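You operate a simulated robot arm through the tools that you are given. There is no shell and no other tool. Be economical: measure what you need, move in short steps, check, and stop when the job is done.

You run a simulated robot arm. Do the job below in one go: nothing can be reset, and whatever is moved stays where it is left.

TASK
Move the vase to the cabinet end by the open shelves, push the speaker into its place, light the cabinet.
Fine: light on, dimmer halfway.

The check looks at the end state, three seconds after you hand in, the way a careful person would. Anything else that was tipped, shoved, dropped, spilled or broken makes it a failure.

THE ROBOT
A 7-joint arm with a two-finger parallel gripper, fixed in place. Base frame: the origin is at the foot of the arm, x ahead of it, y to its left, z up. Units: m, rad, N and s.
With the tool pointing down near the work surface it reaches from about 0.28 to 0.68 m from the base axis. Its first joint turns from -1.152 to 1.152 rad. Payload 1.57 kg.
Tool frame: the origin (TCP) lies between the finger pads and is the grasp point; the fingertips stand 0.03 m ahead of it; z points along the fingers, y is the line along which they close. Largest opening 0.11 m; finger width 0.024, thickness 0.012; the body of the gripper, 0.048 by 0.112 m, starts 0.078 m behind the TCP.
Orientation is told as [roll, pitch, yaw] about the base's x, y, z axes, in that order, counted from this pose: with the fingers straight down and closing along the base's y, the tool's x points along the base's -x, its y along +y and its z along -z.

THE INTERFACE
- The arm moves only by the tool servo_tool. Its argument "increments" is a list of rows, each a list of 6 numbers: the shift along the tool's x, y, z in m, then the turn, a rotation vector about the tool's x, y, z in rad. In form: [[x, y, z, ax, ay, az], ...]. A call has 1 to 8 rows; each row is the pose to reach, as a shift and turn from the pose commanded when the call began, along the tool's axes at that moment. "grip" is the finger opening in m, from 0 to 0.11, set as the call begins (left out, the last holds). Each row takes 0.2 s and may step no farther than 0.05 m and 0.15 rad from the row before; otherwise, or with a gripper value out of range, the whole call is refused. Where a pose cannot be reached the arm comes as near as it can. A force on the tool above 90 N (or 10 N above the force at the start of the call, whichever is more), or a blocked arm, ends the call early, and 0.2 s more pass. Each finger travels about 0.108 m/s and halts on what it meets, pressing with about 30 N; the grip force reading is that of the motor and also rises with nothing between the fingers. The clock runs only during rows and for 0.2 s after the last one: add rows that repeat a pose to give the fingers time. The reply holds the time, the measured pose of the TCP, the force on the tool along the base axes, the opening and the grip force, in the units named above and with some noise.
- Cameras (640 x 400 px; columns grow to the right, rows downward): "scene" is fixed at [0.1835, -0.3993, 1.4011]; the picture's right is [0.71, -0.71, 0.00], its down [-0.46, -0.46, -0.76] and it looks along [0.54, 0.54, -0.65] (base axes); focal length 345 px, centre (320, 200). "wrist" rides on the gripper at [0.07, 0.016, -0.141] in the tool frame; the picture's right is [-0.23, 0.97, 0.00], its down [-0.85, -0.20, -0.48] and it looks along [-0.47, -0.11, 0.88] (tool axes); focal length 222 px, centre (320, 200). There is no depth. A picture from a camera that has moved, and an enlarged one, comes with that camera's place and axes in the base frame and with its lens. The place of the scene camera against the robot may be out by one fixed shift of up to 0.018 m in any direction.
- snapshot(camera): a new picture of that camera. It takes no simulated time.
- inspect(camera, box): a new picture of the part [left, top, right, bottom] of that camera's present view, enlarged. It takes no simulated time.
- hand_in(): hands the job in; it is judged then, once.

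Go step by step. Nothing tells you positions but the pictures and the camera data: compare them with the known pose of the tool, close in by small moves and look again before you grip or let go. The budget is 120 turns and 76 pictures, counting those below and the enlarged ones. Unless the task says otherwise, let go and move clear before handing in, and close with one line.

The tools are called after "Request:" as name(argument=value, ...) on one line, values as JSON. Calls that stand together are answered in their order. servo_tool: Moves the arm, as the interface text tells. Its arguments: {"type":"object","properties":{"increments":{"type":"array","items":{"type":"array","items":{"type":"number"}}},"grip":{"type":"number"}},"required":["increments"]} The other tools are called the same way: snapshot (camera) takes a picture; inspect (camera, box) takes an enlarged picture of a part of a camera's view; hand_in () hands the job in.

At the start:

```text
t: 0.0
position: [0.4075, 0.024, 1.0475]
orientation: [0.002, 0.0, -0.001]
wrist_force: [0.4, -0.4, -0.1]
width: 0.1101
grasp_force: 0.0
```

scene: 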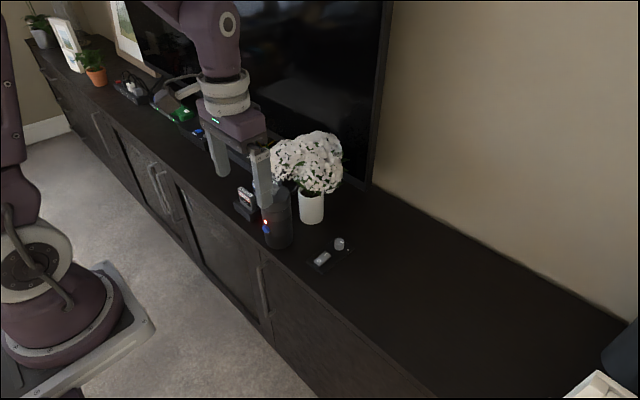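
wrist: 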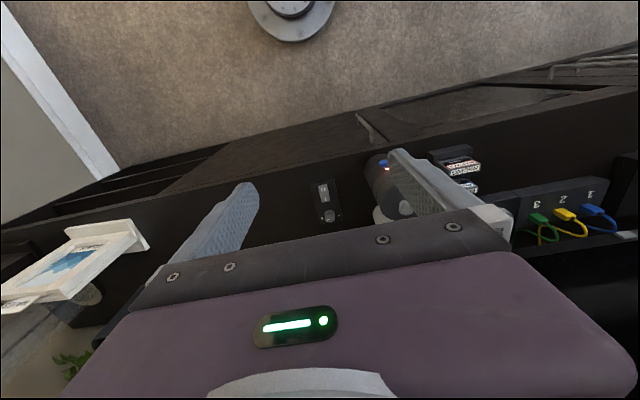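

I see a long dark cabinet with a vase of white flowers, a dark cylinder speaker, and a small switch/dimmer panel. I'll look closer at these before moving.

Request:
inspect(camera="scene", box=[200, 120, 400, 290])

Request:
inspect(camera="scene", box=[0, 0, 260, 160])

Request:
inspect(camera="wrist", box=[240, 120, 640, 260])

Request:
inspect(camera="scene", box=[440, 240, 640, 400])

```text
2.35 times, centred on (300, 205) of scene
camera zoom: at [0.1835, -0.3993, 1.4011], right [0.71, -0.71, 0.0], down [-0.46, -0.46, -0.76], along [0.54, 0.54, -0.65], focal length 811 px, centre (367, 188)
```

zoom: 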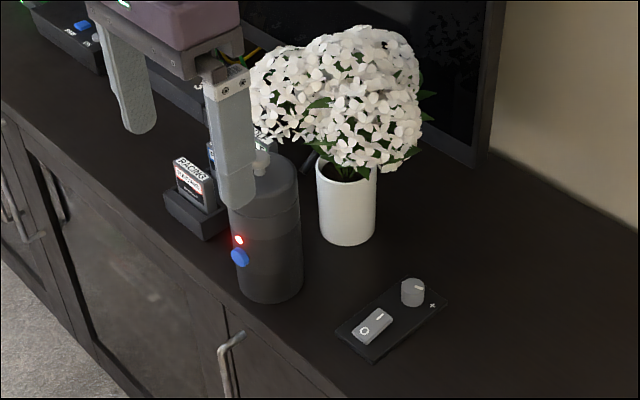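

```text
2.46 times, centred on (130, 80) of scene
camera zoom: at [0.1835, -0.3993, 1.4011], right [0.71, -0.71, 0.0], down [-0.46, -0.46, -0.76], along [0.54, 0.54, -0.65], focal length 848 px, centre (788, 495)
```

zoom: 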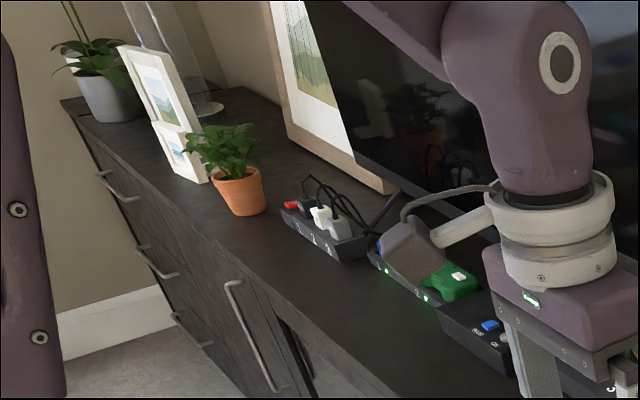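

```text
1.60 times, centred on (440, 190) of wrist
camera zoom: at [0.3389, 0.0384, 1.1895], right [0.23, 0.97, 0.0], down [0.85, -0.2, 0.48], along [0.47, -0.11, -0.88], focal length 355 px, centre (128, 216)
```

zoom: 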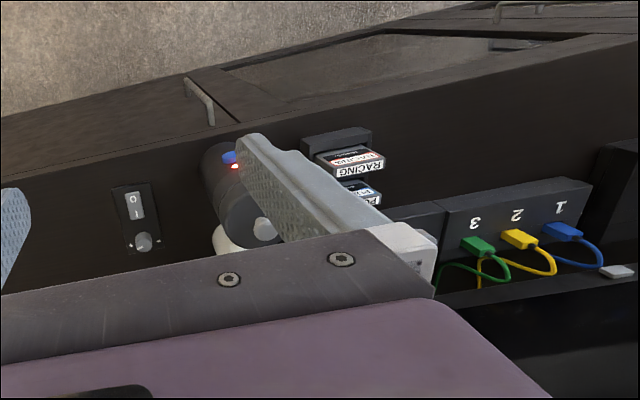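

```text
2.50 times, centred on (540, 320) of scene
camera zoom: at [0.1835, -0.3993, 1.4011], right [0.71, -0.71, 0.0], down [-0.46, -0.46, -0.76], along [0.54, 0.54, -0.65], focal length 862 px, centre (-230, -100)
```

zoom: 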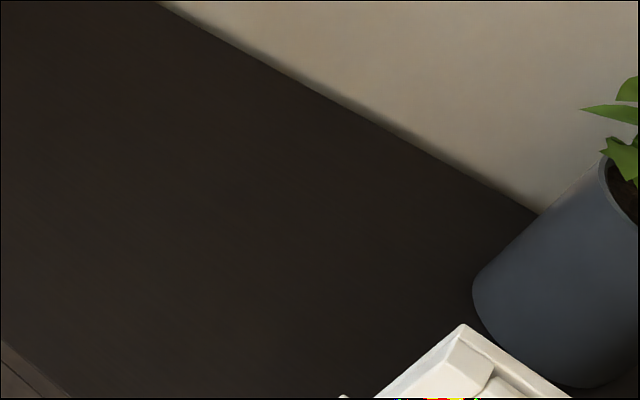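

The two cabinet ends need telling apart: I'll look at the left part of the wrist picture for open shelves.

Request:
inspect(camera="wrist", box=[0, 100, 260, 300])

Request:
inspect(camera="scene", box=[20, 60, 340, 400])

```text
2.00 times, centred on (130, 200) of wrist
camera zoom: at [0.3389, 0.0384, 1.1895], right [0.23, 0.97, 0.0], down [0.85, -0.2, 0.48], along [0.47, -0.11, -0.88], focal length 444 px, centre (700, 200)
```

zoom: 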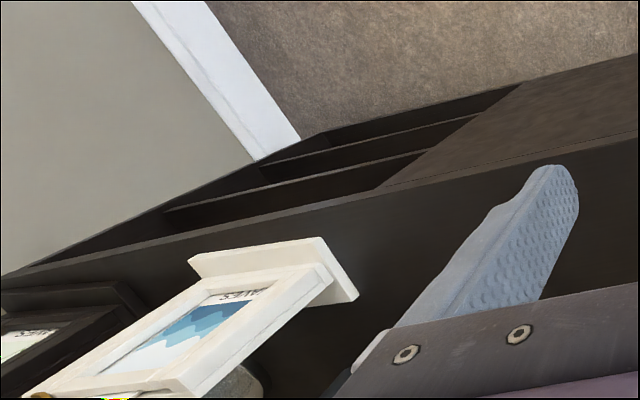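

```text
1.18 times, centred on (180, 230) of scene
camera zoom: at [0.1835, -0.3993, 1.4011], right [0.71, -0.71, 0.0], down [-0.46, -0.46, -0.76], along [0.54, 0.54, -0.65], focal length 406 px, centre (485, 165)
```

zoom: 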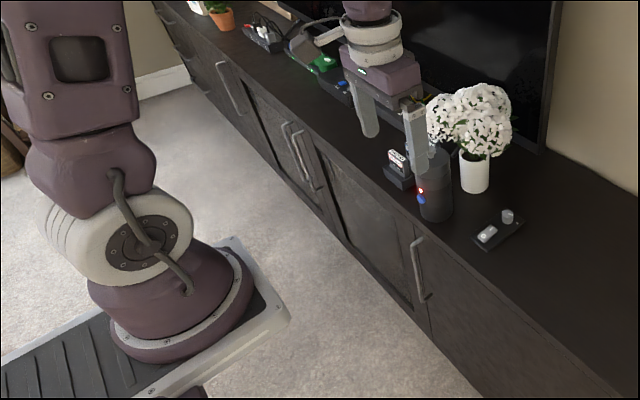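

The open shelves are at the -y (right-hand) end; the vase (~(0.68,0.14)) stands directly behind the speaker (~(0.55,0.14)), the switch panel is near (0.58–0.64, 0). I'll swing the tool to the -y side, to look at the vase from the side I mean to grasp it from.

Request:
servo_tool(increments=[[-0.002, -0.0234, 0.005, 0, 0, -0.149], [-0.004, -0.047, 0.01, 0, 0, -0.298], [-0.006, -0.07, 0.015, 0, 0, -0.447], [-0.008, -0.094, 0.02, 0, 0, -0.596], [-0.01, -0.117, 0.025, 0, 0, -0.745], [-0.012, -0.14, 0.03, 0, 0, -0.894], [-0.0125, -0.164, 0.04, 0, 0, -1.04]])

Request:
servo_tool(increments=[[0, 0, 0, 0, -0.14, 0], [0, 0, 0, 0, -0.28, 0], [0, 0, 0, 0, -0.42, 0], [0, 0, 0, 0, -0.56, 0], [0, 0, 0, 0, -0.7, 0]])

Request:
snapshot(camera="wrist")

Request:
snapshot(camera="scene")

```text
t: 1.6
position: [0.4202, -0.1407, 1.0101]
orientation: [-0.002, 0.0, 1.041]
wrist_force: [0.0, -0.4, -0.3]
width: 0.1099
grasp_force: 0.1
```

```text
t: 2.8
position: [0.4198, -0.1408, 1.009]
orientation: [0.0, -0.702, 1.039]
wrist_force: [0.2, 0.5, -0.5]
width: 0.11
grasp_force: 0.1
```

```text
67 pictures are left
camera wrist: at [0.3351, -0.2581, 1.0717], right [-0.75, 0.64, 0.15], down [0.34, 0.2, 0.92], along [0.56, 0.74, -0.37], focal length 222 px, centre (320, 200)
```

wrist: 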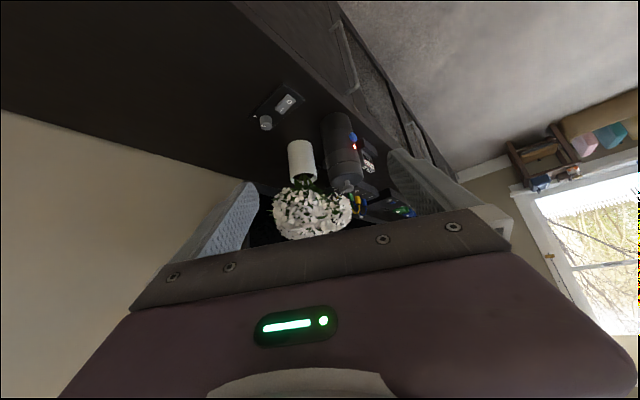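

```text
66 pictures are left
```

scene: 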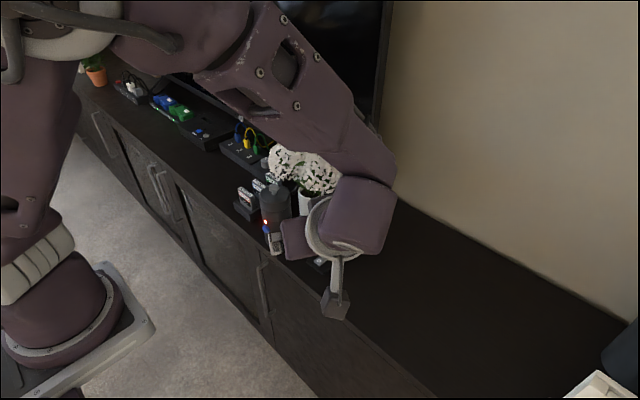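

The hand carries a physical camera on a stalk on its underside, so I must keep the tool tilted when low. I zoom on the vase to measure it and the flower overhang.

Request:
inspect(camera="wrist", box=[230, 60, 430, 250])

```text
2.11 times, centred on (330, 155) of wrist
camera zoom: at [0.3351, -0.2581, 1.0717], right [-0.75, 0.64, 0.15], down [0.34, 0.2, 0.92], along [0.56, 0.74, -0.37], focal length 468 px, centre (299, 295)
```

zoom: 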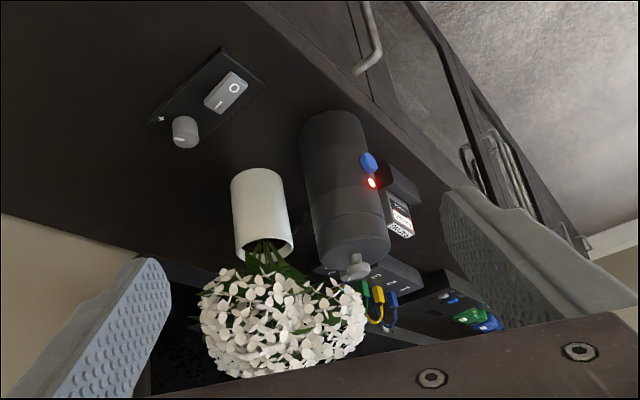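

Vase centre ≈ (0.673, 0.139), rim z ≈ 0.79, flowers start above ≈ 0.82; speaker ≈ (0.548, 0.138). I'll grasp low with the tool yawed 70° and tilted 40° below horizontal; first move to a point behind that line.

Request:
servo_tool(increments=[[0.009, -0.028, 0.018, -0.024, -0.034, -0.028], [0.018, -0.056, 0.037, -0.047, -0.068, -0.056], [0.028, -0.084, 0.055, -0.07, -0.103, -0.084], [0.037, -0.112, 0.074, -0.094, -0.137, -0.112], [0.046, -0.14, 0.092, -0.118, -0.171, -0.14]], grip=0.095)

Request:
snapshot(camera="wrist")

```text
t: 4.0
position: [0.5509, -0.1875, 0.9073]
orientation: [-0.023, -0.87, 1.24]
wrist_force: [-0.4, 0.9, 0.7]
width: 0.0951
grasp_force: 0.0
```

```text
64 pictures are left
camera wrist: at [0.4836, -0.3272, 0.9447], right [-0.87, 0.47, 0.16], down [0.24, 0.11, 0.96], along [0.44, 0.88, -0.21], focal length 222 px, centre (320, 200)
```

wrist: 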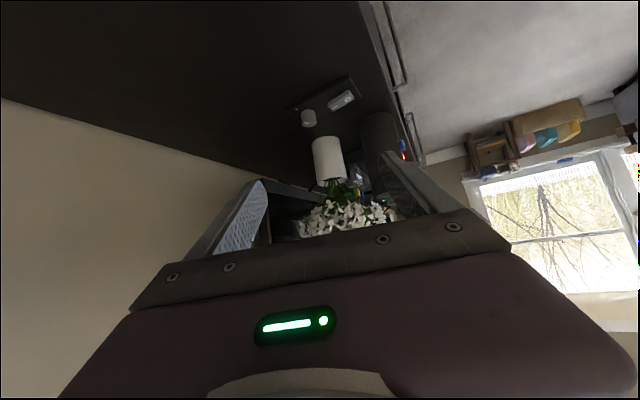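

The grasp line agrees in both views (lateral offset only 9 mm). I go along it to a point 0.16 m short of the vase at z ≈ 0.785, then look.

Request:
servo_tool(increments=[[-0.006, -0.002, 0.045, -0.005, 0, 0], [-0.0125, -0.004, 0.09, -0.01, 0, 0], [-0.019, -0.006, 0.135, -0.015, 0, 0], [-0.025, -0.008, 0.18, -0.02, 0, 0], [-0.0313, -0.009, 0.226, -0.023, 0, 0]])

Request:
snapshot(camera="wrist")

Request:
inspect(camera="scene", box=[200, 100, 440, 320])

```text
t: 5.2
position: [0.6291, -0.0109, 0.7847]
orientation: [-0.002, -0.87, 1.241]
wrist_force: [-0.3, 0.6, 0.4]
width: 0.095
grasp_force: 0.0
```

```text
63 pictures are left
camera wrist: at [0.5656, -0.1521, 0.8217], right [-0.87, 0.46, 0.17], down [0.25, 0.11, 0.96], along [0.42, 0.88, -0.21], focal length 222 px, centre (320, 200)
```

wrist: 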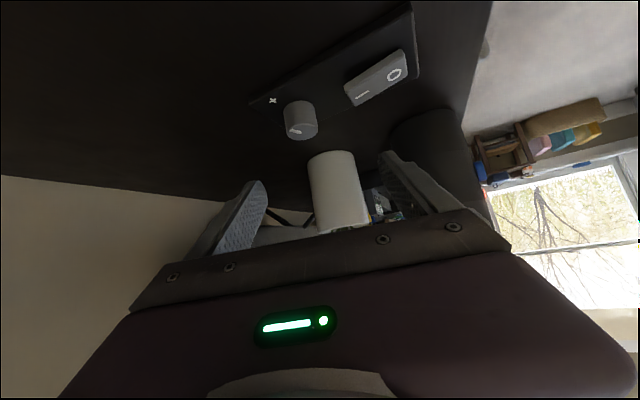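

```text
1.82 times, centred on (320, 210) of scene
camera zoom: at [0.1835, -0.3993, 1.4011], right [0.71, -0.71, 0.0], down [-0.46, -0.46, -0.76], along [0.54, 0.54, -0.65], focal length 627 px, centre (320, 182)
```

zoom: 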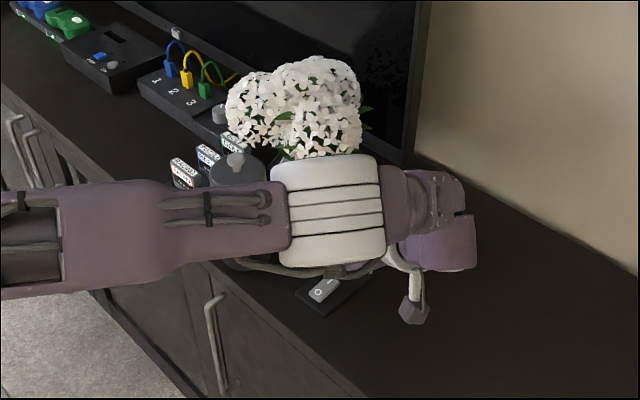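

The forearm's height near the speaker matters before going forward; I look at the whole scene.

Request:
snapshot(camera="scene")

```text
61 pictures are left
```

scene: 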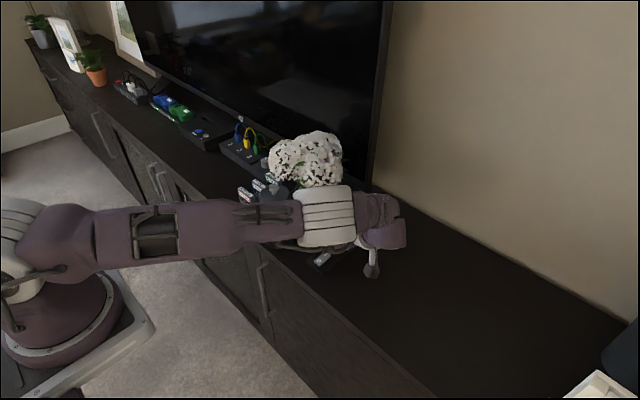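

The forearm appears to be well above and to the right of the speaker. I advance past the switch panel, lower to z ≈ 0.74 about 0.1 m short of the vase, and look again.

Request:
servo_tool(increments=[[-0.0194, 0.003, 0.0229, 0, 0, 0], [-0.0234, 0.006, 0.0587, 0, 0, 0], [-0.0043, 0.006, 0.0748, 0, 0, 0]])

Request:
snapshot(camera="wrist")

Request:
snapshot(camera="scene")

```text
t: 6.0
position: [0.6427, 0.0459, 0.7395]
orientation: [-0.004, -0.869, 1.241]
wrist_force: [0.2, -0.1, 0.4]
width: 0.0952
grasp_force: 0.1
```

```text
60 pictures are left
camera wrist: at [0.5789, -0.0947, 0.7766], right [-0.87, 0.46, 0.17], down [0.25, 0.11, 0.96], along [0.42, 0.88, -0.21], focal length 222 px, centre (320, 200)
```

wrist: 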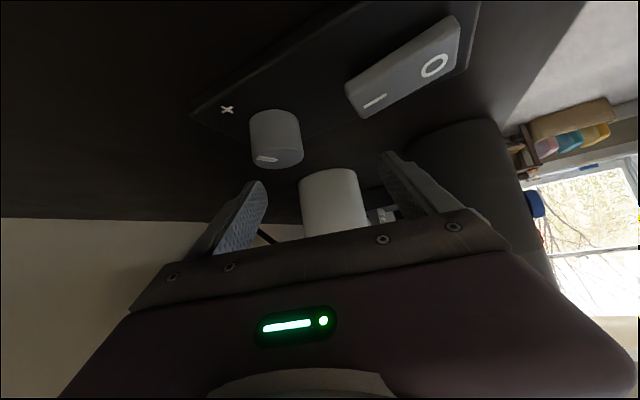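

```text
59 pictures are left
```

scene: 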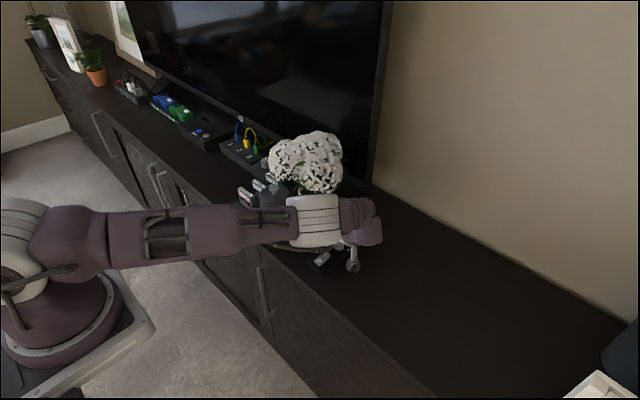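

Aligned with the vase within 3 mm, clear of the speaker by about 2 cm. I slide forward until the pads straddle the vase.

Request:
servo_tool(increments=[[-0.017, 0.002, 0.022, 0, 0, 0], [-0.035, 0.003, 0.044, 0, 0, 0], [-0.052, 0.003, 0.066, 0, 0, 0]])

Request:
snapshot(camera="wrist")

Request:
inspect(camera="scene", box=[200, 100, 440, 320])

```text
t: 6.8
position: [0.6669, 0.1287, 0.7398]
orientation: [-0.002, -0.868, 1.239]
wrist_force: [0.2, 0.9, 0.1]
width: 0.0949
grasp_force: 0.0
```

```text
58 pictures are left
camera wrist: at [0.602, -0.0134, 0.7764], right [-0.87, 0.46, 0.17], down [0.25, 0.11, 0.96], along [0.42, 0.88, -0.21], focal length 222 px, centre (320, 200)
```

wrist: 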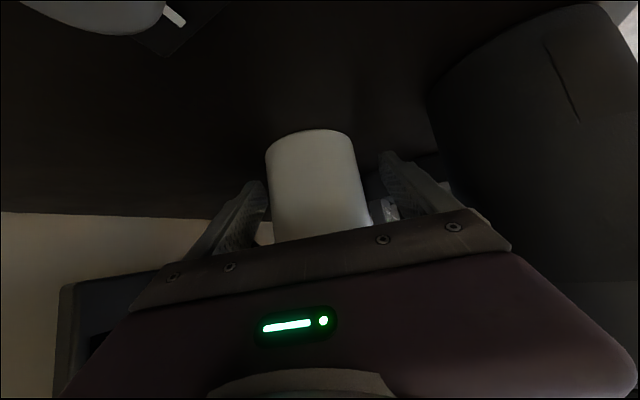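

```text
1.82 times, centred on (320, 210) of scene
camera zoom: at [0.1835, -0.3993, 1.4011], right [0.71, -0.71, 0.0], down [-0.46, -0.46, -0.76], along [0.54, 0.54, -0.65], focal length 627 px, centre (320, 182)
```

zoom: 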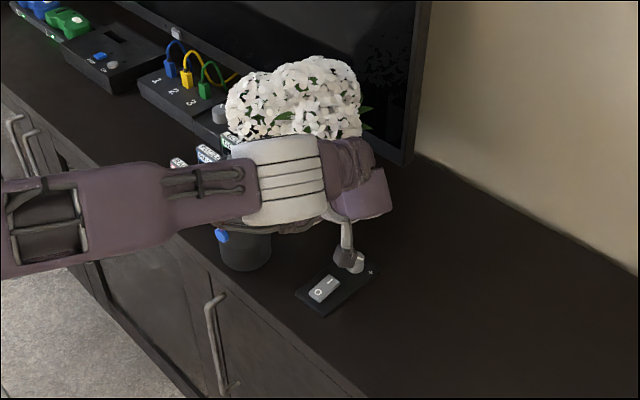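

Pads straddle the vase, centred within 2 mm. I close the gripper.

Request:
servo_tool(increments=[[0, 0, 0, 0, 0, 0], [0, 0, 0, 0, 0, 0], [0, 0, 0, 0, 0, 0]], grip=0.05)

```text
t: 7.6
position: [0.6658, 0.1277, 0.7391]
orientation: [-0.002, -0.87, 1.24]
wrist_force: [1.8, 0.8, 2.2]
width: 0.0694
grasp_force: 30.2
```

Held at 0.069 m width. I lift straight up 6 cm and check.

Request:
servo_tool(increments=[[-0.0153, 0, -0.0129, 0, 0, 0], [-0.0306, 0, -0.0258, 0, 0, 0], [-0.0458, 0, -0.0387, 0, 0, 0], [-0.0458, 0, -0.0387, 0, 0, 0]])

Request:
snapshot(camera="wrist")

Request:
snapshot(camera="scene")

```text
t: 8.6
position: [0.6666, 0.1252, 0.7967]
orientation: [-0.001, -0.869, 1.238]
wrist_force: [-0.7, 0.9, -4.1]
width: 0.0695
grasp_force: 29.8
```

```text
56 pictures are left
camera wrist: at [0.6033, -0.0149, 0.8354], right [-0.87, 0.46, 0.17], down [0.25, 0.11, 0.96], along [0.42, 0.88, -0.21], focal length 222 px, centre (320, 200)
```

wrist: 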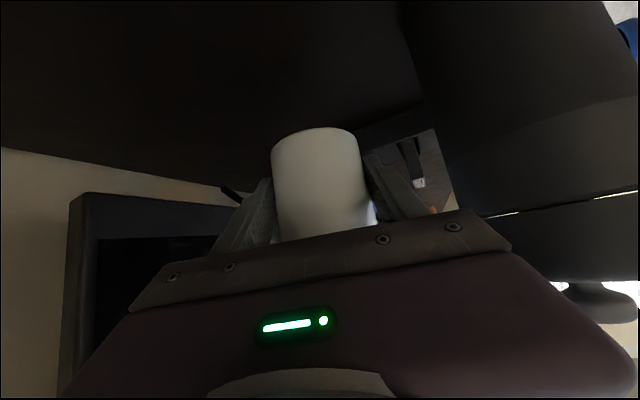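

```text
55 pictures are left
```

scene: 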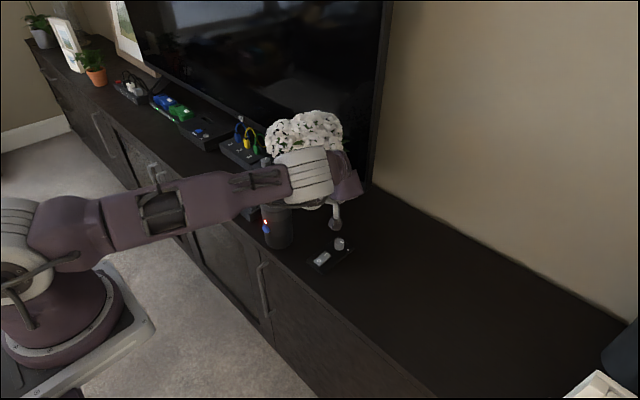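

Vase lifted cleanly. Now I swing it about the base axis toward the -y end, keeping it upright.

Request:
servo_tool(increments=[[0.0271, -0.022, -0.0321, 0.0535, 0, 0.0452], [0.0551, -0.0411, -0.0653, 0.107, 0, 0.0903], [0.084, -0.057, -0.0995, 0.1604, 0, 0.1355], [0.1135, -0.0698, -0.1345, 0.2139, 0, 0.1806], [0.1435, -0.0794, -0.17, 0.2674, 0, 0.2258], [0.1739, -0.0857, -0.206, 0.3209, 0, 0.2709], [0.2044, -0.0886, -0.2421, 0.3744, 0, 0.3161], [0.235, -0.0883, -0.2784, 0.4278, 0, 0.3612]])

Request:
snapshot(camera="wrist")

Request:
snapshot(camera="scene")

```text
t: 10.4
position: [0.6295, -0.247, 0.8018]
orientation: [0.0, -0.871, 0.677]
wrist_force: [0.2, -0.1, -3.7]
width: 0.0696
grasp_force: 30.2
```

```text
54 pictures are left
camera wrist: at [0.503, -0.3318, 0.8402], right [-0.5, 0.85, 0.17], down [0.27, -0.04, 0.96], along [0.82, 0.53, -0.21], focal length 222 px, centre (320, 200)
```

wrist: 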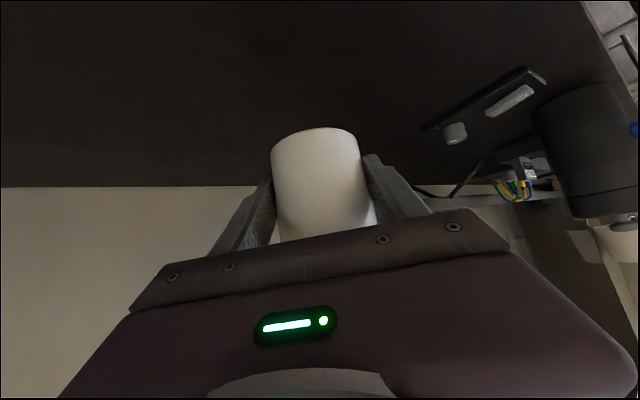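

```text
53 pictures are left
```

scene: 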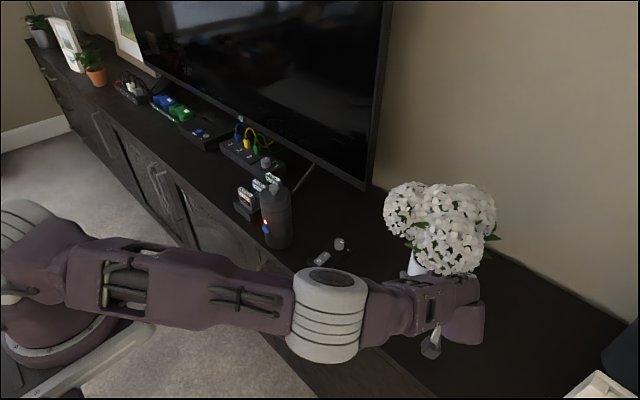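

Clean swing; open space ahead up to the white frame (nearest corner ≈ (0.645,-0.53)). I continue the swing 0.28 rad.

Request:
servo_tool(increments=[[0.0271, -0.022, -0.0321, 0.0535, 0, 0.0452], [0.0551, -0.0411, -0.0653, 0.107, 0, 0.0903], [0.084, -0.057, -0.0995, 0.1604, 0, 0.1355], [0.1135, -0.0698, -0.1345, 0.2139, 0, 0.1806], [0.1135, -0.0698, -0.1345, 0.2139, 0, 0.1806]])

Request:
snapshot(camera="wrist")

Request:
snapshot(camera="scene")

```text
t: 11.6
position: [0.5407, -0.4128, 0.8024]
orientation: [-0.002, -0.87, 0.4]
wrist_force: [0.1, -0.1, -4.2]
width: 0.0695
grasp_force: 29.7
```

```text
52 pictures are left
camera wrist: at [0.3939, -0.4587, 0.8404], right [-0.24, 0.95, 0.17], down [0.25, -0.11, 0.96], along [0.94, 0.28, -0.21], focal length 222 px, centre (320, 200)
```

wrist: 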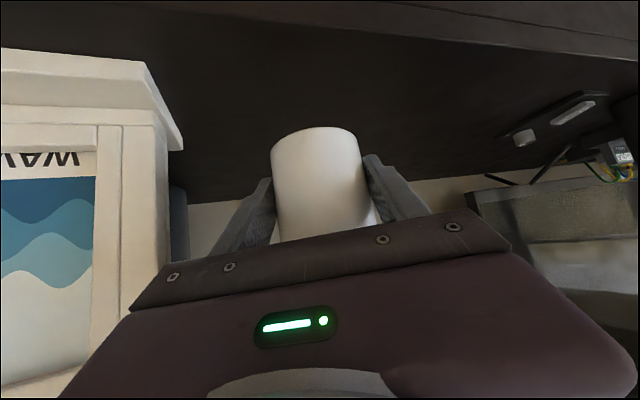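

```text
51 pictures are left
```

scene: 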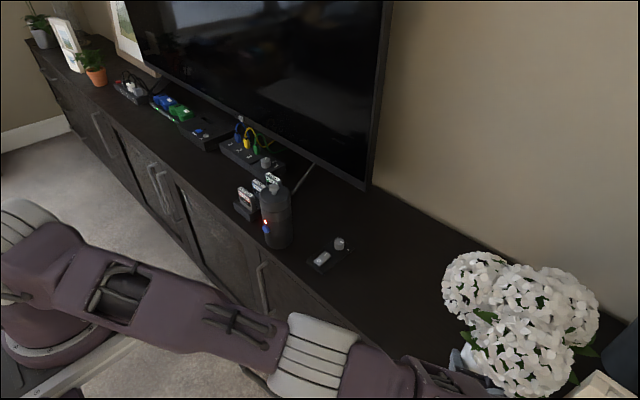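

The vase hangs at ≈ (0.551, -0.407), by the open shelves, with about 2 cm between flowers and frame. I lower it straight down here.

Request:
servo_tool(increments=[[0.0115, 0, 0.0097, 0, 0, 0], [0.0229, 0, 0.0194, 0, 0, 0], [0.0344, 0, 0.029, 0, 0, 0], [0.0443, 0, 0.0374, 0, 0, 0], [0.0466, 0, 0.0394, 0, 0, 0], [0.0466, 0, 0.0394, 0, 0, 0]])

Request:
snapshot(camera="scene")

```text
t: 13.0
position: [0.5386, -0.4082, 0.7473]
orientation: [0.0, -0.87, 0.398]
wrist_force: [0.0, -0.6, -4.3]
width: 0.0694
grasp_force: 30.2
out of reach, approached as far as the arm can: row 3, 4, 5, 6
```

```text
50 pictures are left
```

scene: 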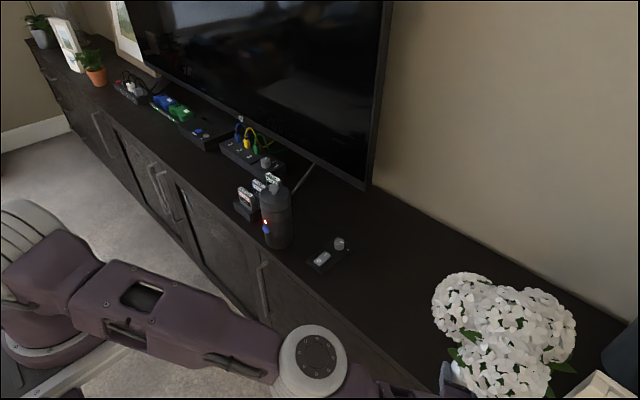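

The arm ran out of its joint range 7 mm above the surface. I back up a little and turn the tool yaw (the vase just spins about its own axis) into an easier wrist posture, then try lowering again.

Request:
servo_tool(increments=[[-0.0115, 0, -0.0097, 0, 0, 0], [-0.0115, 0, -0.0097, 0.107, 0, 0.09], [-0.0115, 0, -0.0097, 0.214, 0, 0.181], [-0.0115, 0, -0.0097, 0.214, 0, 0.181]])

```text
t: 14.0
position: [0.5422, -0.41, 0.7618]
orientation: [0.005, -0.871, 0.373]
wrist_force: [-0.8, 0.7, -5.4]
width: 0.0696
grasp_force: 29.8
out of reach, approached as far as the arm can: row 2, 3, 4
```

Turning that way is limited as well, so I try the other way a bit.

Request:
servo_tool(increments=[[0, 0, 0, -0.07, 0, -0.06], [0, 0, 0, -0.13, 0, -0.11], [0, 0, 0, -0.2, 0, -0.17], [0, 0, 0, -0.2, 0, -0.17]])

Request:
snapshot(camera="scene")

```text
t: 15.0
position: [0.5079, -0.3865, 0.7673]
orientation: [0.041, -0.856, 0.559]
wrist_force: [0.4, 0.2, -3.1]
width: 0.0694
grasp_force: 30.0
out of reach, approached as far as the arm can: row 1, 2, 3, 4
```

```text
49 pictures are left
```

scene: 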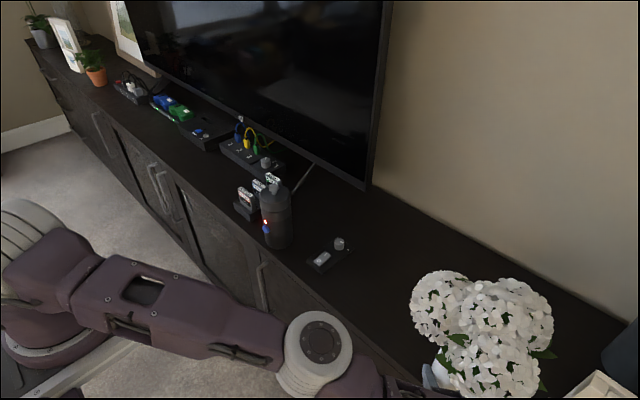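

The joint-1 side limit is in play here. I raise the vase and turn the yaw back, then bring it to an easier configuration at height.

Request:
servo_tool(increments=[[-0.015, 0, -0.013, 0, 0, 0], [-0.03, 0, -0.026, 0.05, 0, 0.045], [-0.03, 0, -0.026, 0.107, 0, 0.09], [-0.03, 0, -0.026, 0.107, 0, 0.09]])

```text
t: 16.0
position: [0.5242, -0.3786, 0.7832]
orientation: [0.035, -0.87, 0.586]
wrist_force: [-0.4, 0.4, -4.2]
width: 0.0695
grasp_force: 30.2
out of reach, approached as far as the arm can: row 1, 2, 3, 4
```

The solver is stuck near a joint limit; I return toward the mid-way point where the arm was comfortable, then choose a better wrist yaw there.

Request:
servo_tool(increments=[[-0.02, 0.028, 0.016, -0.04, 0, -0.034], [-0.04, 0.056, 0.032, -0.08, 0, -0.067], [-0.06, 0.084, 0.048, -0.12, 0, -0.1], [-0.08, 0.112, 0.065, -0.16, 0, -0.134], [-0.0995, 0.14, 0.0807, -0.199, 0, -0.168], [-0.0995, 0.14, 0.0807, -0.199, 0, -0.168]])

Request:
snapshot(camera="scene")

```text
t: 17.4
position: [0.5494, -0.1915, 0.8143]
orientation: [0.03, -0.878, 0.848]
wrist_force: [0.7, 0.4, -4.6]
width: 0.0694
grasp_force: 29.9
```

```text
48 pictures are left
```

scene: 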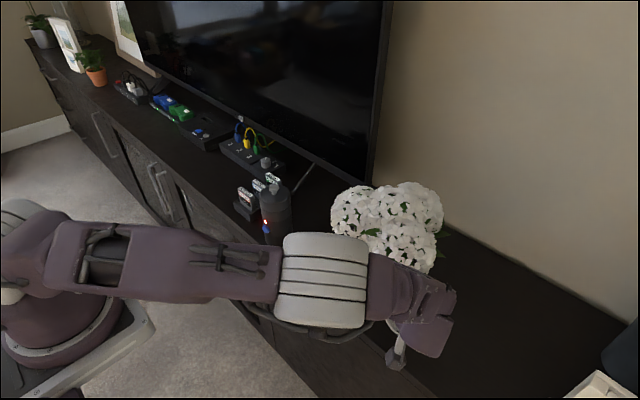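

The arm is free again. First I level the small roll error, then turn the tool yaw by about -0.95 rad here, at height, so that it points nearly radially.

Request:
servo_tool(increments=[[0, 0, 0, 0.03, 0, 0], [0, 0, 0, 0.03, 0, 0]])

Request:
servo_tool(increments=[[0, 0, 0, 0.104, 0, 0.086], [0, 0, 0, 0.208, 0, 0.173], [0, 0, 0, 0.311, 0, 0.259], [0, 0, 0, 0.415, 0, 0.346], [0, 0, 0, 0.519, 0, 0.432], [0, 0, 0, 0.623, 0, 0.518], [0, 0, 0, 0.727, 0, 0.605]])

Request:
snapshot(camera="scene")

Request:
snapshot(camera="wrist")

```text
t: 18.0
position: [0.5493, -0.1925, 0.8123]
orientation: [0.0, -0.878, 0.847]
wrist_force: [0.8, -0.8, -4.2]
width: 0.0696
grasp_force: 29.8
```

```text
t: 19.6
position: [0.5471, -0.1939, 0.8116]
orientation: [-0.003, -0.878, -0.097]
wrist_force: [0.4, 0.0, -4.5]
width: 0.0694
grasp_force: 29.6
```

```text
47 pictures are left
```

scene: 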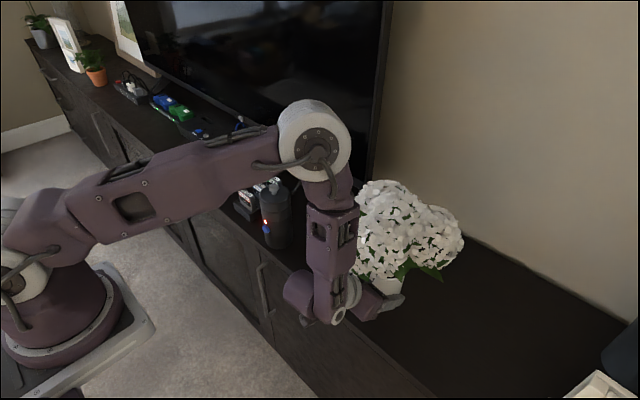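

```text
46 pictures are left
camera wrist: at [0.397, -0.1641, 0.8479], right [0.24, 0.96, 0.17], down [0.16, -0.22, 0.96], along [0.96, -0.2, -0.2], focal length 222 px, centre (320, 200)
```

wrist: 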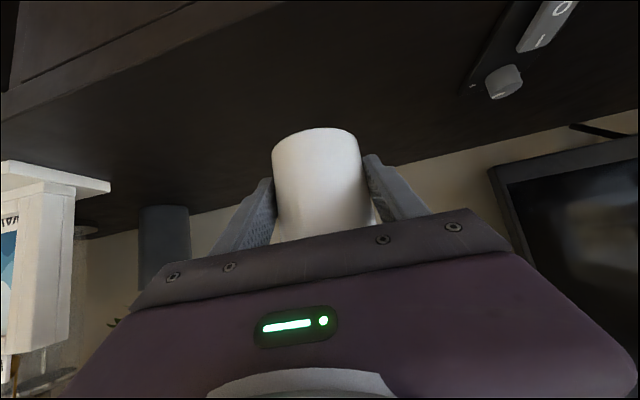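

The arm now has a much better posture. I translate the vase along -y at height to the target, watching the gap to the frame.

Request:
servo_tool(increments=[[-0.0027, -0.041, 0.0032, 0.023, 0, 0.019], [-0.0054, -0.082, 0.0064, 0.046, 0, 0.038], [-0.008, -0.123, 0.0096, 0.069, 0, 0.058], [-0.0107, -0.164, 0.0128, 0.092, 0, 0.077], [-0.0134, -0.205, 0.016, 0.115, 0, 0.096], [-0.0134, -0.205, 0.016, 0.115, 0, 0.096]])

Request:
snapshot(camera="scene")

Request:
snapshot(camera="wrist")

```text
t: 21.0
position: [0.5488, -0.3994, 0.8124]
orientation: [0.001, -0.877, -0.249]
wrist_force: [0.2, 0.1, -4.4]
width: 0.0694
grasp_force: 30.0
```

```text
45 pictures are left
```

scene: 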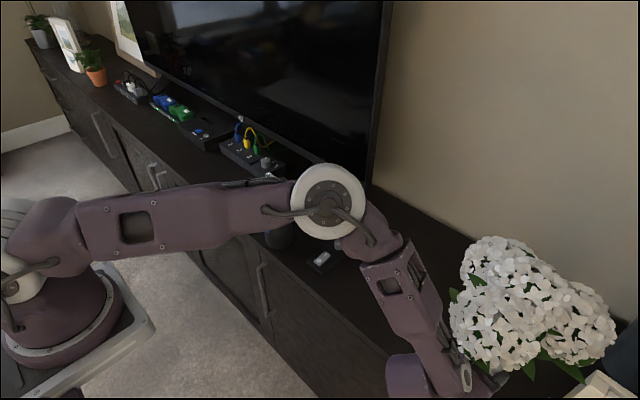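

```text
44 pictures are left
camera wrist: at [0.4051, -0.348, 0.8497], right [0.38, 0.91, 0.18], down [0.12, -0.24, 0.96], along [0.92, -0.34, -0.2], focal length 222 px, centre (320, 200)
```

wrist: 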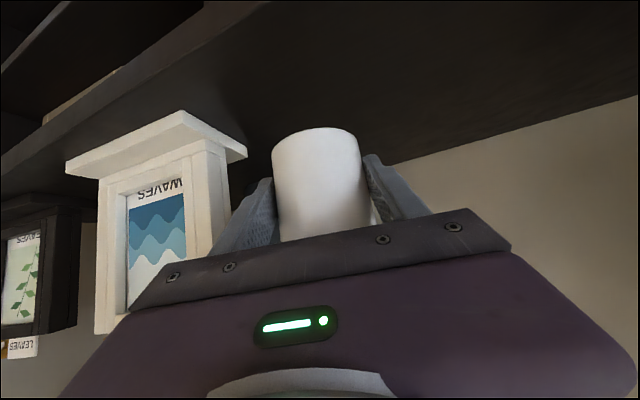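

One flower lobe points toward the frame. I spin the vase +0.35 rad about its axis so that lobe turns away, then check.

Request:
servo_tool(increments=[[0, 0, 0, -0.09, 0, -0.075], [0, 0, 0, -0.18, 0, -0.15], [0, 0, 0, -0.269, 0, -0.224], [0, 0, 0, -0.269, 0, -0.224]])

Request:
inspect(camera="scene", box=[400, 200, 640, 400])

```text
t: 22.0
position: [0.5486, -0.3986, 0.811]
orientation: [0.002, -0.875, 0.103]
wrist_force: [0.4, 0.7, -5.3]
width: 0.0696
grasp_force: 29.2
```

```text
2.00 times, centred on (520, 300) of scene
camera zoom: at [0.1836, -0.3993, 1.4011], right [0.71, -0.71, 0.0], down [-0.46, -0.46, -0.76], along [0.54, 0.54, -0.65], focal length 689 px, centre (-80, 0)
```

zoom: 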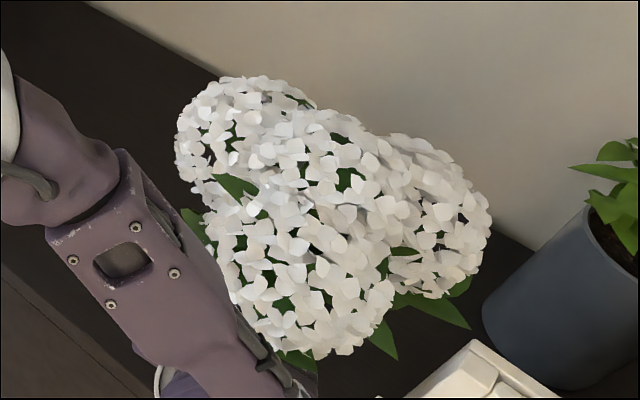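

Clearance to the frame looks about 3 cm now. I lower the vase most of the way.

Request:
servo_tool(increments=[[0.0153, 0, 0.0128, 0, 0, 0], [0.0307, 0, 0.0256, 0, 0, 0], [0.0437, 0, 0.0365, 0, 0, 0], [0.0506, 0, 0.0423, 0, 0, 0], [0.0506, 0, 0.0423, 0, 0, 0]])

Request:
snapshot(camera="scene")

Request:
snapshot(camera="wrist")

```text
t: 23.2
position: [0.547, -0.3979, 0.7447]
orientation: [0.001, -0.879, 0.104]
wrist_force: [0.3, 0.2, -4.8]
width: 0.0694
grasp_force: 30.0
```

```text
42 pictures are left
```

scene: 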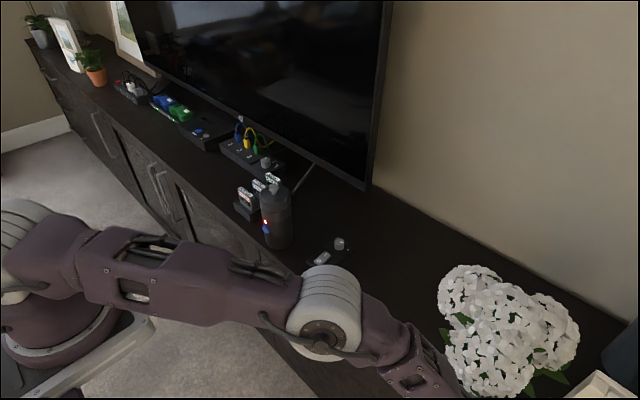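

```text
41 pictures are left
camera wrist: at [0.3949, -0.3996, 0.7813], right [0.04, 0.98, 0.18], down [0.2, -0.18, 0.96], along [0.98, -0.01, -0.2], focal length 222 px, centre (320, 200)
```

wrist: 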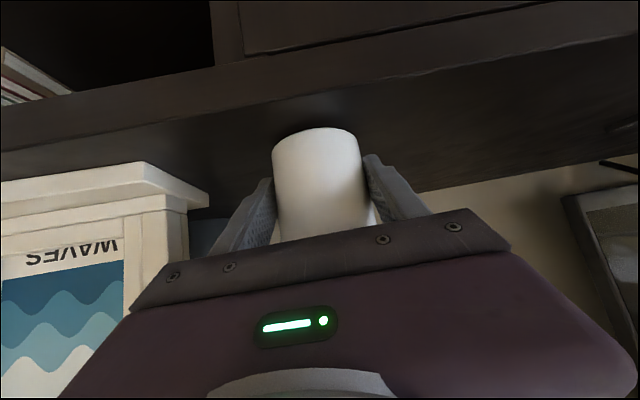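

Vase is about 5 mm above the top at ≈ (0.559,-0.397). I shift it 3 cm deeper onto the cabinet, away from the front edge, and set it down.

Request:
servo_tool(increments=[[-0.0192, -0.003, 0.023, 0, 0, 0], [-0.0192, -0.003, 0.023, 0, 0, 0], [-0.0165, -0.003, 0.0252, 0, 0, 0], [-0.015, -0.003, 0.0265, 0, 0, 0], [-0.015, -0.003, 0.0265, 0, 0, 0]])

```text
t: 24.4
position: [0.5786, -0.399, 0.7401]
orientation: [0.001, -0.878, 0.102]
wrist_force: [-2.4, 1.6, 8.7]
width: 0.0694
grasp_force: 29.7
```

The force shows it is standing on the top. I open the fingers.

Request:
servo_tool(increments=[[0, 0, 0, 0, 0, 0], [0, 0, 0, 0, 0, 0], [0, 0, 0, 0, 0, 0]], grip=0.098)

Request:
snapshot(camera="wrist")

```text
t: 25.2
position: [0.5778, -0.3994, 0.7383]
orientation: [0.004, -0.879, 0.104]
wrist_force: [0.6, 0.2, -0.9]
width: 0.0983
grasp_force: 0.0
```

```text
40 pictures are left
camera wrist: at [0.425, -0.4002, 0.7759], right [0.04, 0.98, 0.18], down [0.2, -0.18, 0.96], along [0.98, -0.01, -0.2], focal length 222 px, centre (320, 200)
```

wrist: 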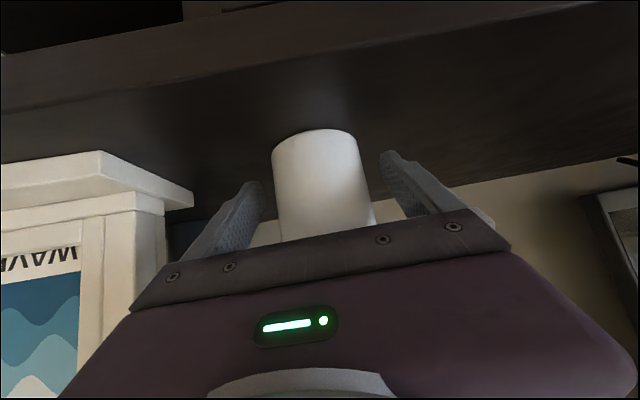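

Released and standing. I back straight out, away from the flowers.

Request:
servo_tool(increments=[[0.0256, 0, -0.0307, 0, 0, 0], [0.0513, 0, -0.0614, 0, 0, 0], [0.0769, 0, -0.092, 0, 0, 0], [0.0949, 0, -0.132, 0, 0, 0]])

Request:
snapshot(camera="scene")

Request:
snapshot(camera="wrist")

```text
t: 26.2
position: [0.4166, -0.4165, 0.7488]
orientation: [0.0, -0.877, 0.102]
wrist_force: [0.1, 0.0, -0.5]
width: 0.0979
grasp_force: 0.0
```

```text
39 pictures are left
```

scene: 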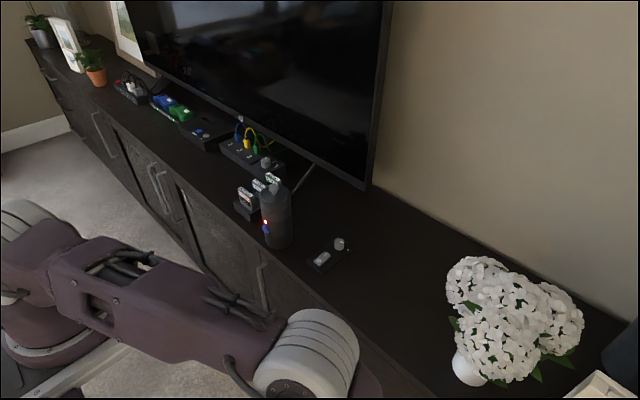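

```text
38 pictures are left
camera wrist: at [0.2643, -0.4174, 0.7858], right [0.04, 0.98, 0.17], down [0.2, -0.18, 0.96], along [0.98, -0.01, -0.2], focal length 222 px, centre (320, 200)
```

wrist: 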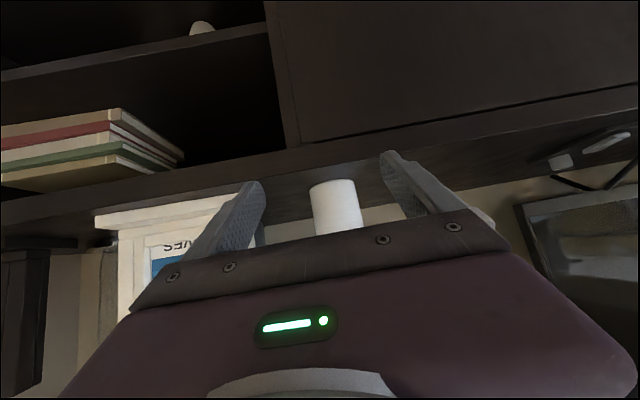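

The vase stands well at the shelf end. Next the speaker: I rise and swing back toward its front, steeper tool, with the fingers set to a 5 cm cradle.

Request:
servo_tool(increments=[[0.019, 0, -0.023, 0, 0, 0], [-0.01, 0.03, -0.05, 0, 0, 0], [-0.038, 0.06, -0.075, 0, 0, 0], [-0.066, 0.09, -0.1, 0, 0, 0], [-0.094, 0.1177, -0.1235, 0, 0, 0]], grip=0.05)

Request:
servo_tool(increments=[[0, 0.044, 0, 0.02, 0.05, 0.016], [0, 0.088, 0, 0.039, 0.1, 0.033], [0, 0.132, 0, 0.059, 0.15, 0.049], [0, 0.176, 0, 0.078, 0.2, 0.065], [0, 0.22, 0, 0.078, 0.26, 0.065], [0, 0.264, 0, 0.078, 0.26, 0.065]])

Request:
snapshot(camera="wrist")

Request:
snapshot(camera="scene")

```text
t: 27.4
position: [0.3705, -0.3011, 0.8997]
orientation: [0.001, -0.876, 0.103]
wrist_force: [0.2, -0.6, -0.5]
width: 0.0498
grasp_force: 0.0
```

```text
t: 28.8
position: [0.4298, -0.0729, 0.906]
orientation: [-0.018, -0.618, 0.013]
wrist_force: [0.0, 1.1, 0.8]
width: 0.0501
grasp_force: 0.1
out of reach, approached as far as the arm can: row 4, 5, 6
```

```text
37 pictures are left
camera wrist: at [0.2929, -0.0568, 0.9809], right [0.18, 0.98, 0.12], down [0.42, -0.19, 0.89], along [0.89, -0.11, -0.45], focal length 222 px, centre (320, 200)
```

wrist: 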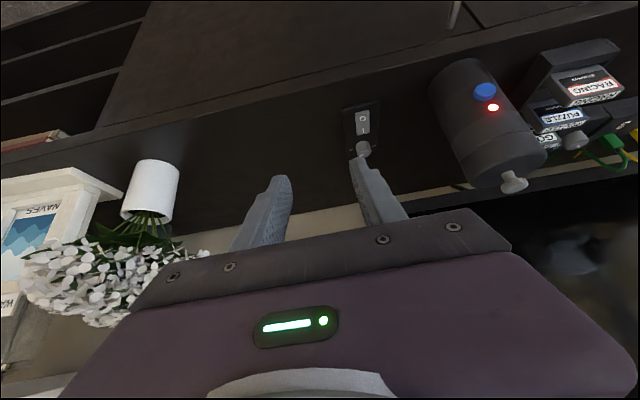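

```text
36 pictures are left
```

scene: 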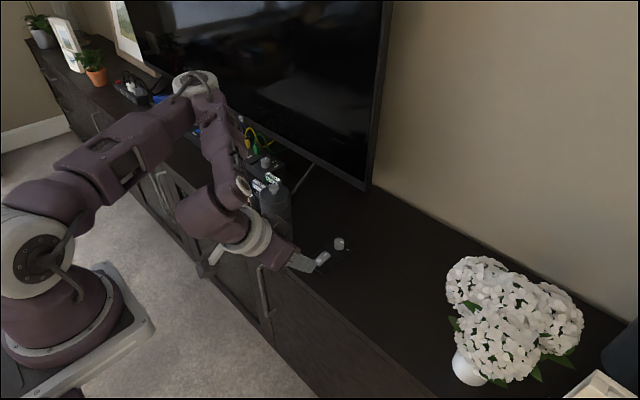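

The vase is fine. I go a bit up and forward and across to y ≈ 0.138 in front of the speaker.

Request:
servo_tool(increments=[[-0.024, 0.02, -0.0076, 0, 0, 0], [-0.0477, 0.05, -0.0152, -0.018, 0, -0.005], [-0.0477, 0.095, -0.0152, -0.018, 0, 0.01], [-0.0477, 0.14, -0.0152, -0.018, 0, 0.01], [-0.0477, 0.18, -0.0152, -0.018, 0, 0.01], [-0.0477, 0.21, -0.0152, -0.018, 0, 0.01]])

Request:
snapshot(camera="wrist")

```text
t: 30.2
position: [0.46, 0.1324, 0.9438]
orientation: [0.01, -0.615, -0.003]
wrist_force: [0.0, 0.0, -0.7]
width: 0.0499
grasp_force: 0.1
```

```text
35 pictures are left
camera wrist: at [0.3231, 0.1469, 1.019], right [0.18, 0.97, 0.14], down [0.42, -0.2, 0.88], along [0.89, -0.1, -0.45], focal length 222 px, centre (320, 200)
```

wrist: 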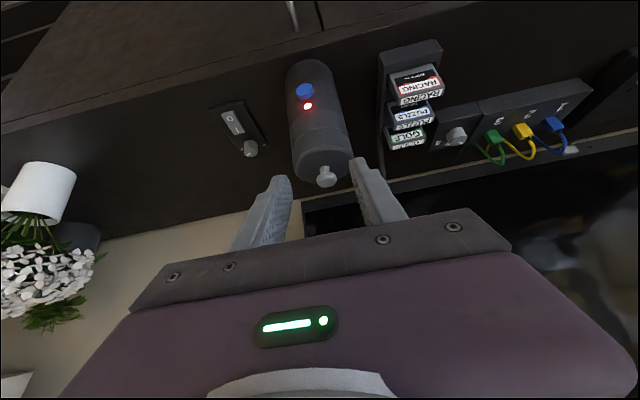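

I zoom in on the speaker to fix its position, its button and its surroundings.

Request:
inspect(camera="wrist", box=[200, 30, 460, 200])

```text
2.35 times, centred on (330, 115) of wrist
camera zoom: at [0.3231, 0.1469, 1.019], right [0.18, 0.97, 0.14], down [0.42, -0.2, 0.88], along [0.89, -0.1, -0.45], focal length 523 px, centre (296, 400)
```

zoom: 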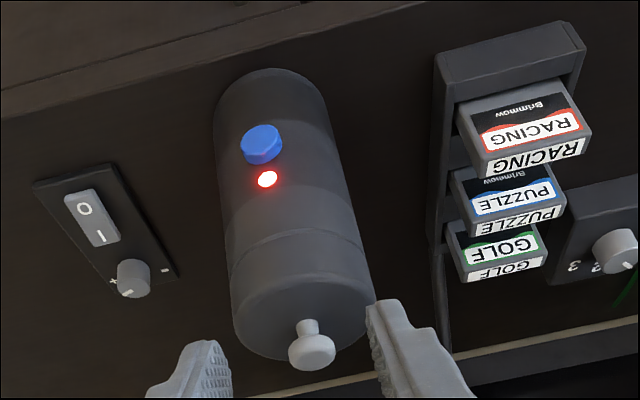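

Speaker centre ≈ (0.552,0.137), button at z ≈ 0.77 facing the robot; two low fingertips will cradle it without touching the button. I lower in front of it.

Request:
servo_tool(increments=[[0.03, 0.001, 0.025, 0.01, 0, 0], [0.055, 0.002, 0.057, 0.01, 0, 0], [0.08, 0.003, 0.088, 0.01, 0, 0], [0.105, 0.004, 0.119, 0.01, 0, 0], [0.13, 0.0045, 0.1495, 0.01, 0, 0]])

Request:
snapshot(camera="wrist")

Request:
inspect(camera="scene", box=[180, 120, 420, 320])

```text
t: 31.4
position: [0.4524, 0.1334, 0.7493]
orientation: [0.002, -0.612, -0.001]
wrist_force: [0.1, -0.3, -0.5]
width: 0.0503
grasp_force: 0.1
out of reach, approached as far as the arm can: row 5
```

```text
33 pictures are left
camera wrist: at [0.3146, 0.1482, 0.8261], right [0.19, 0.97, 0.13], down [0.43, -0.2, 0.88], along [0.89, -0.11, -0.45], focal length 222 px, centre (320, 200)
```

wrist: 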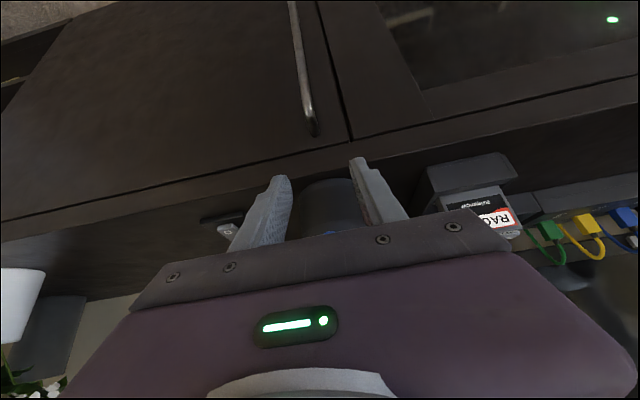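

```text
2.00 times, centred on (300, 220) of scene
camera zoom: at [0.1835, -0.3993, 1.4011], right [0.71, -0.71, 0.0], down [-0.46, -0.46, -0.76], along [0.54, 0.54, -0.65], focal length 689 px, centre (360, 160)
```

zoom: 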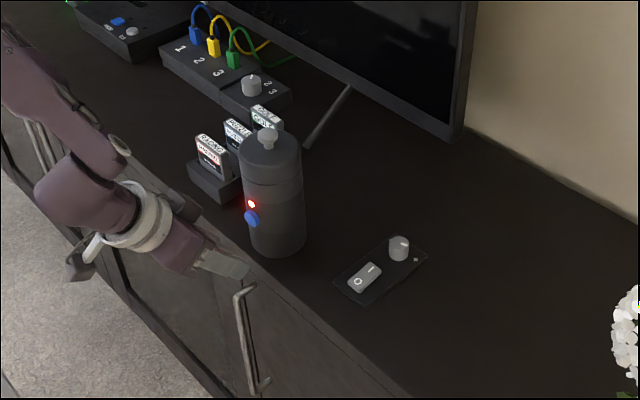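

Tips are low and in front of the speaker, button well above. I push forward in stages: first to TCP x ≈ 0.55.

Request:
servo_tool(increments=[[-0.0163, 0.0035, 0.0115, 0, 0, 0], [-0.0327, 0.0035, 0.023, 0, 0, 0], [-0.049, 0.0035, 0.0346, 0, 0, 0], [-0.0654, 0.0035, 0.0461, 0, 0, 0], [-0.0797, 0.0035, 0.0562, 0, 0, 0]])

Request:
inspect(camera="scene", box=[180, 120, 420, 320])

```text
t: 32.6
position: [0.5487, 0.1395, 0.7538]
orientation: [0.0, -0.618, 0.0]
wrist_force: [-2.5, -0.4, 0.3]
width: 0.051
grasp_force: 0.3
```

```text
2.00 times, centred on (300, 220) of scene
camera zoom: at [0.1835, -0.3993, 1.4011], right [0.71, -0.71, 0.0], down [-0.46, -0.46, -0.76], along [0.54, 0.54, -0.65], focal length 689 px, centre (360, 160)
```

zoom: 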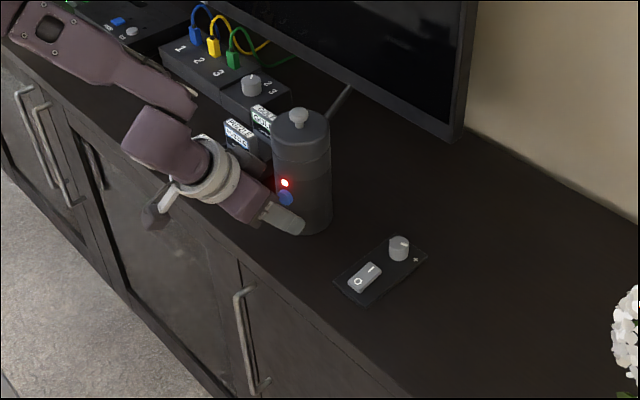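

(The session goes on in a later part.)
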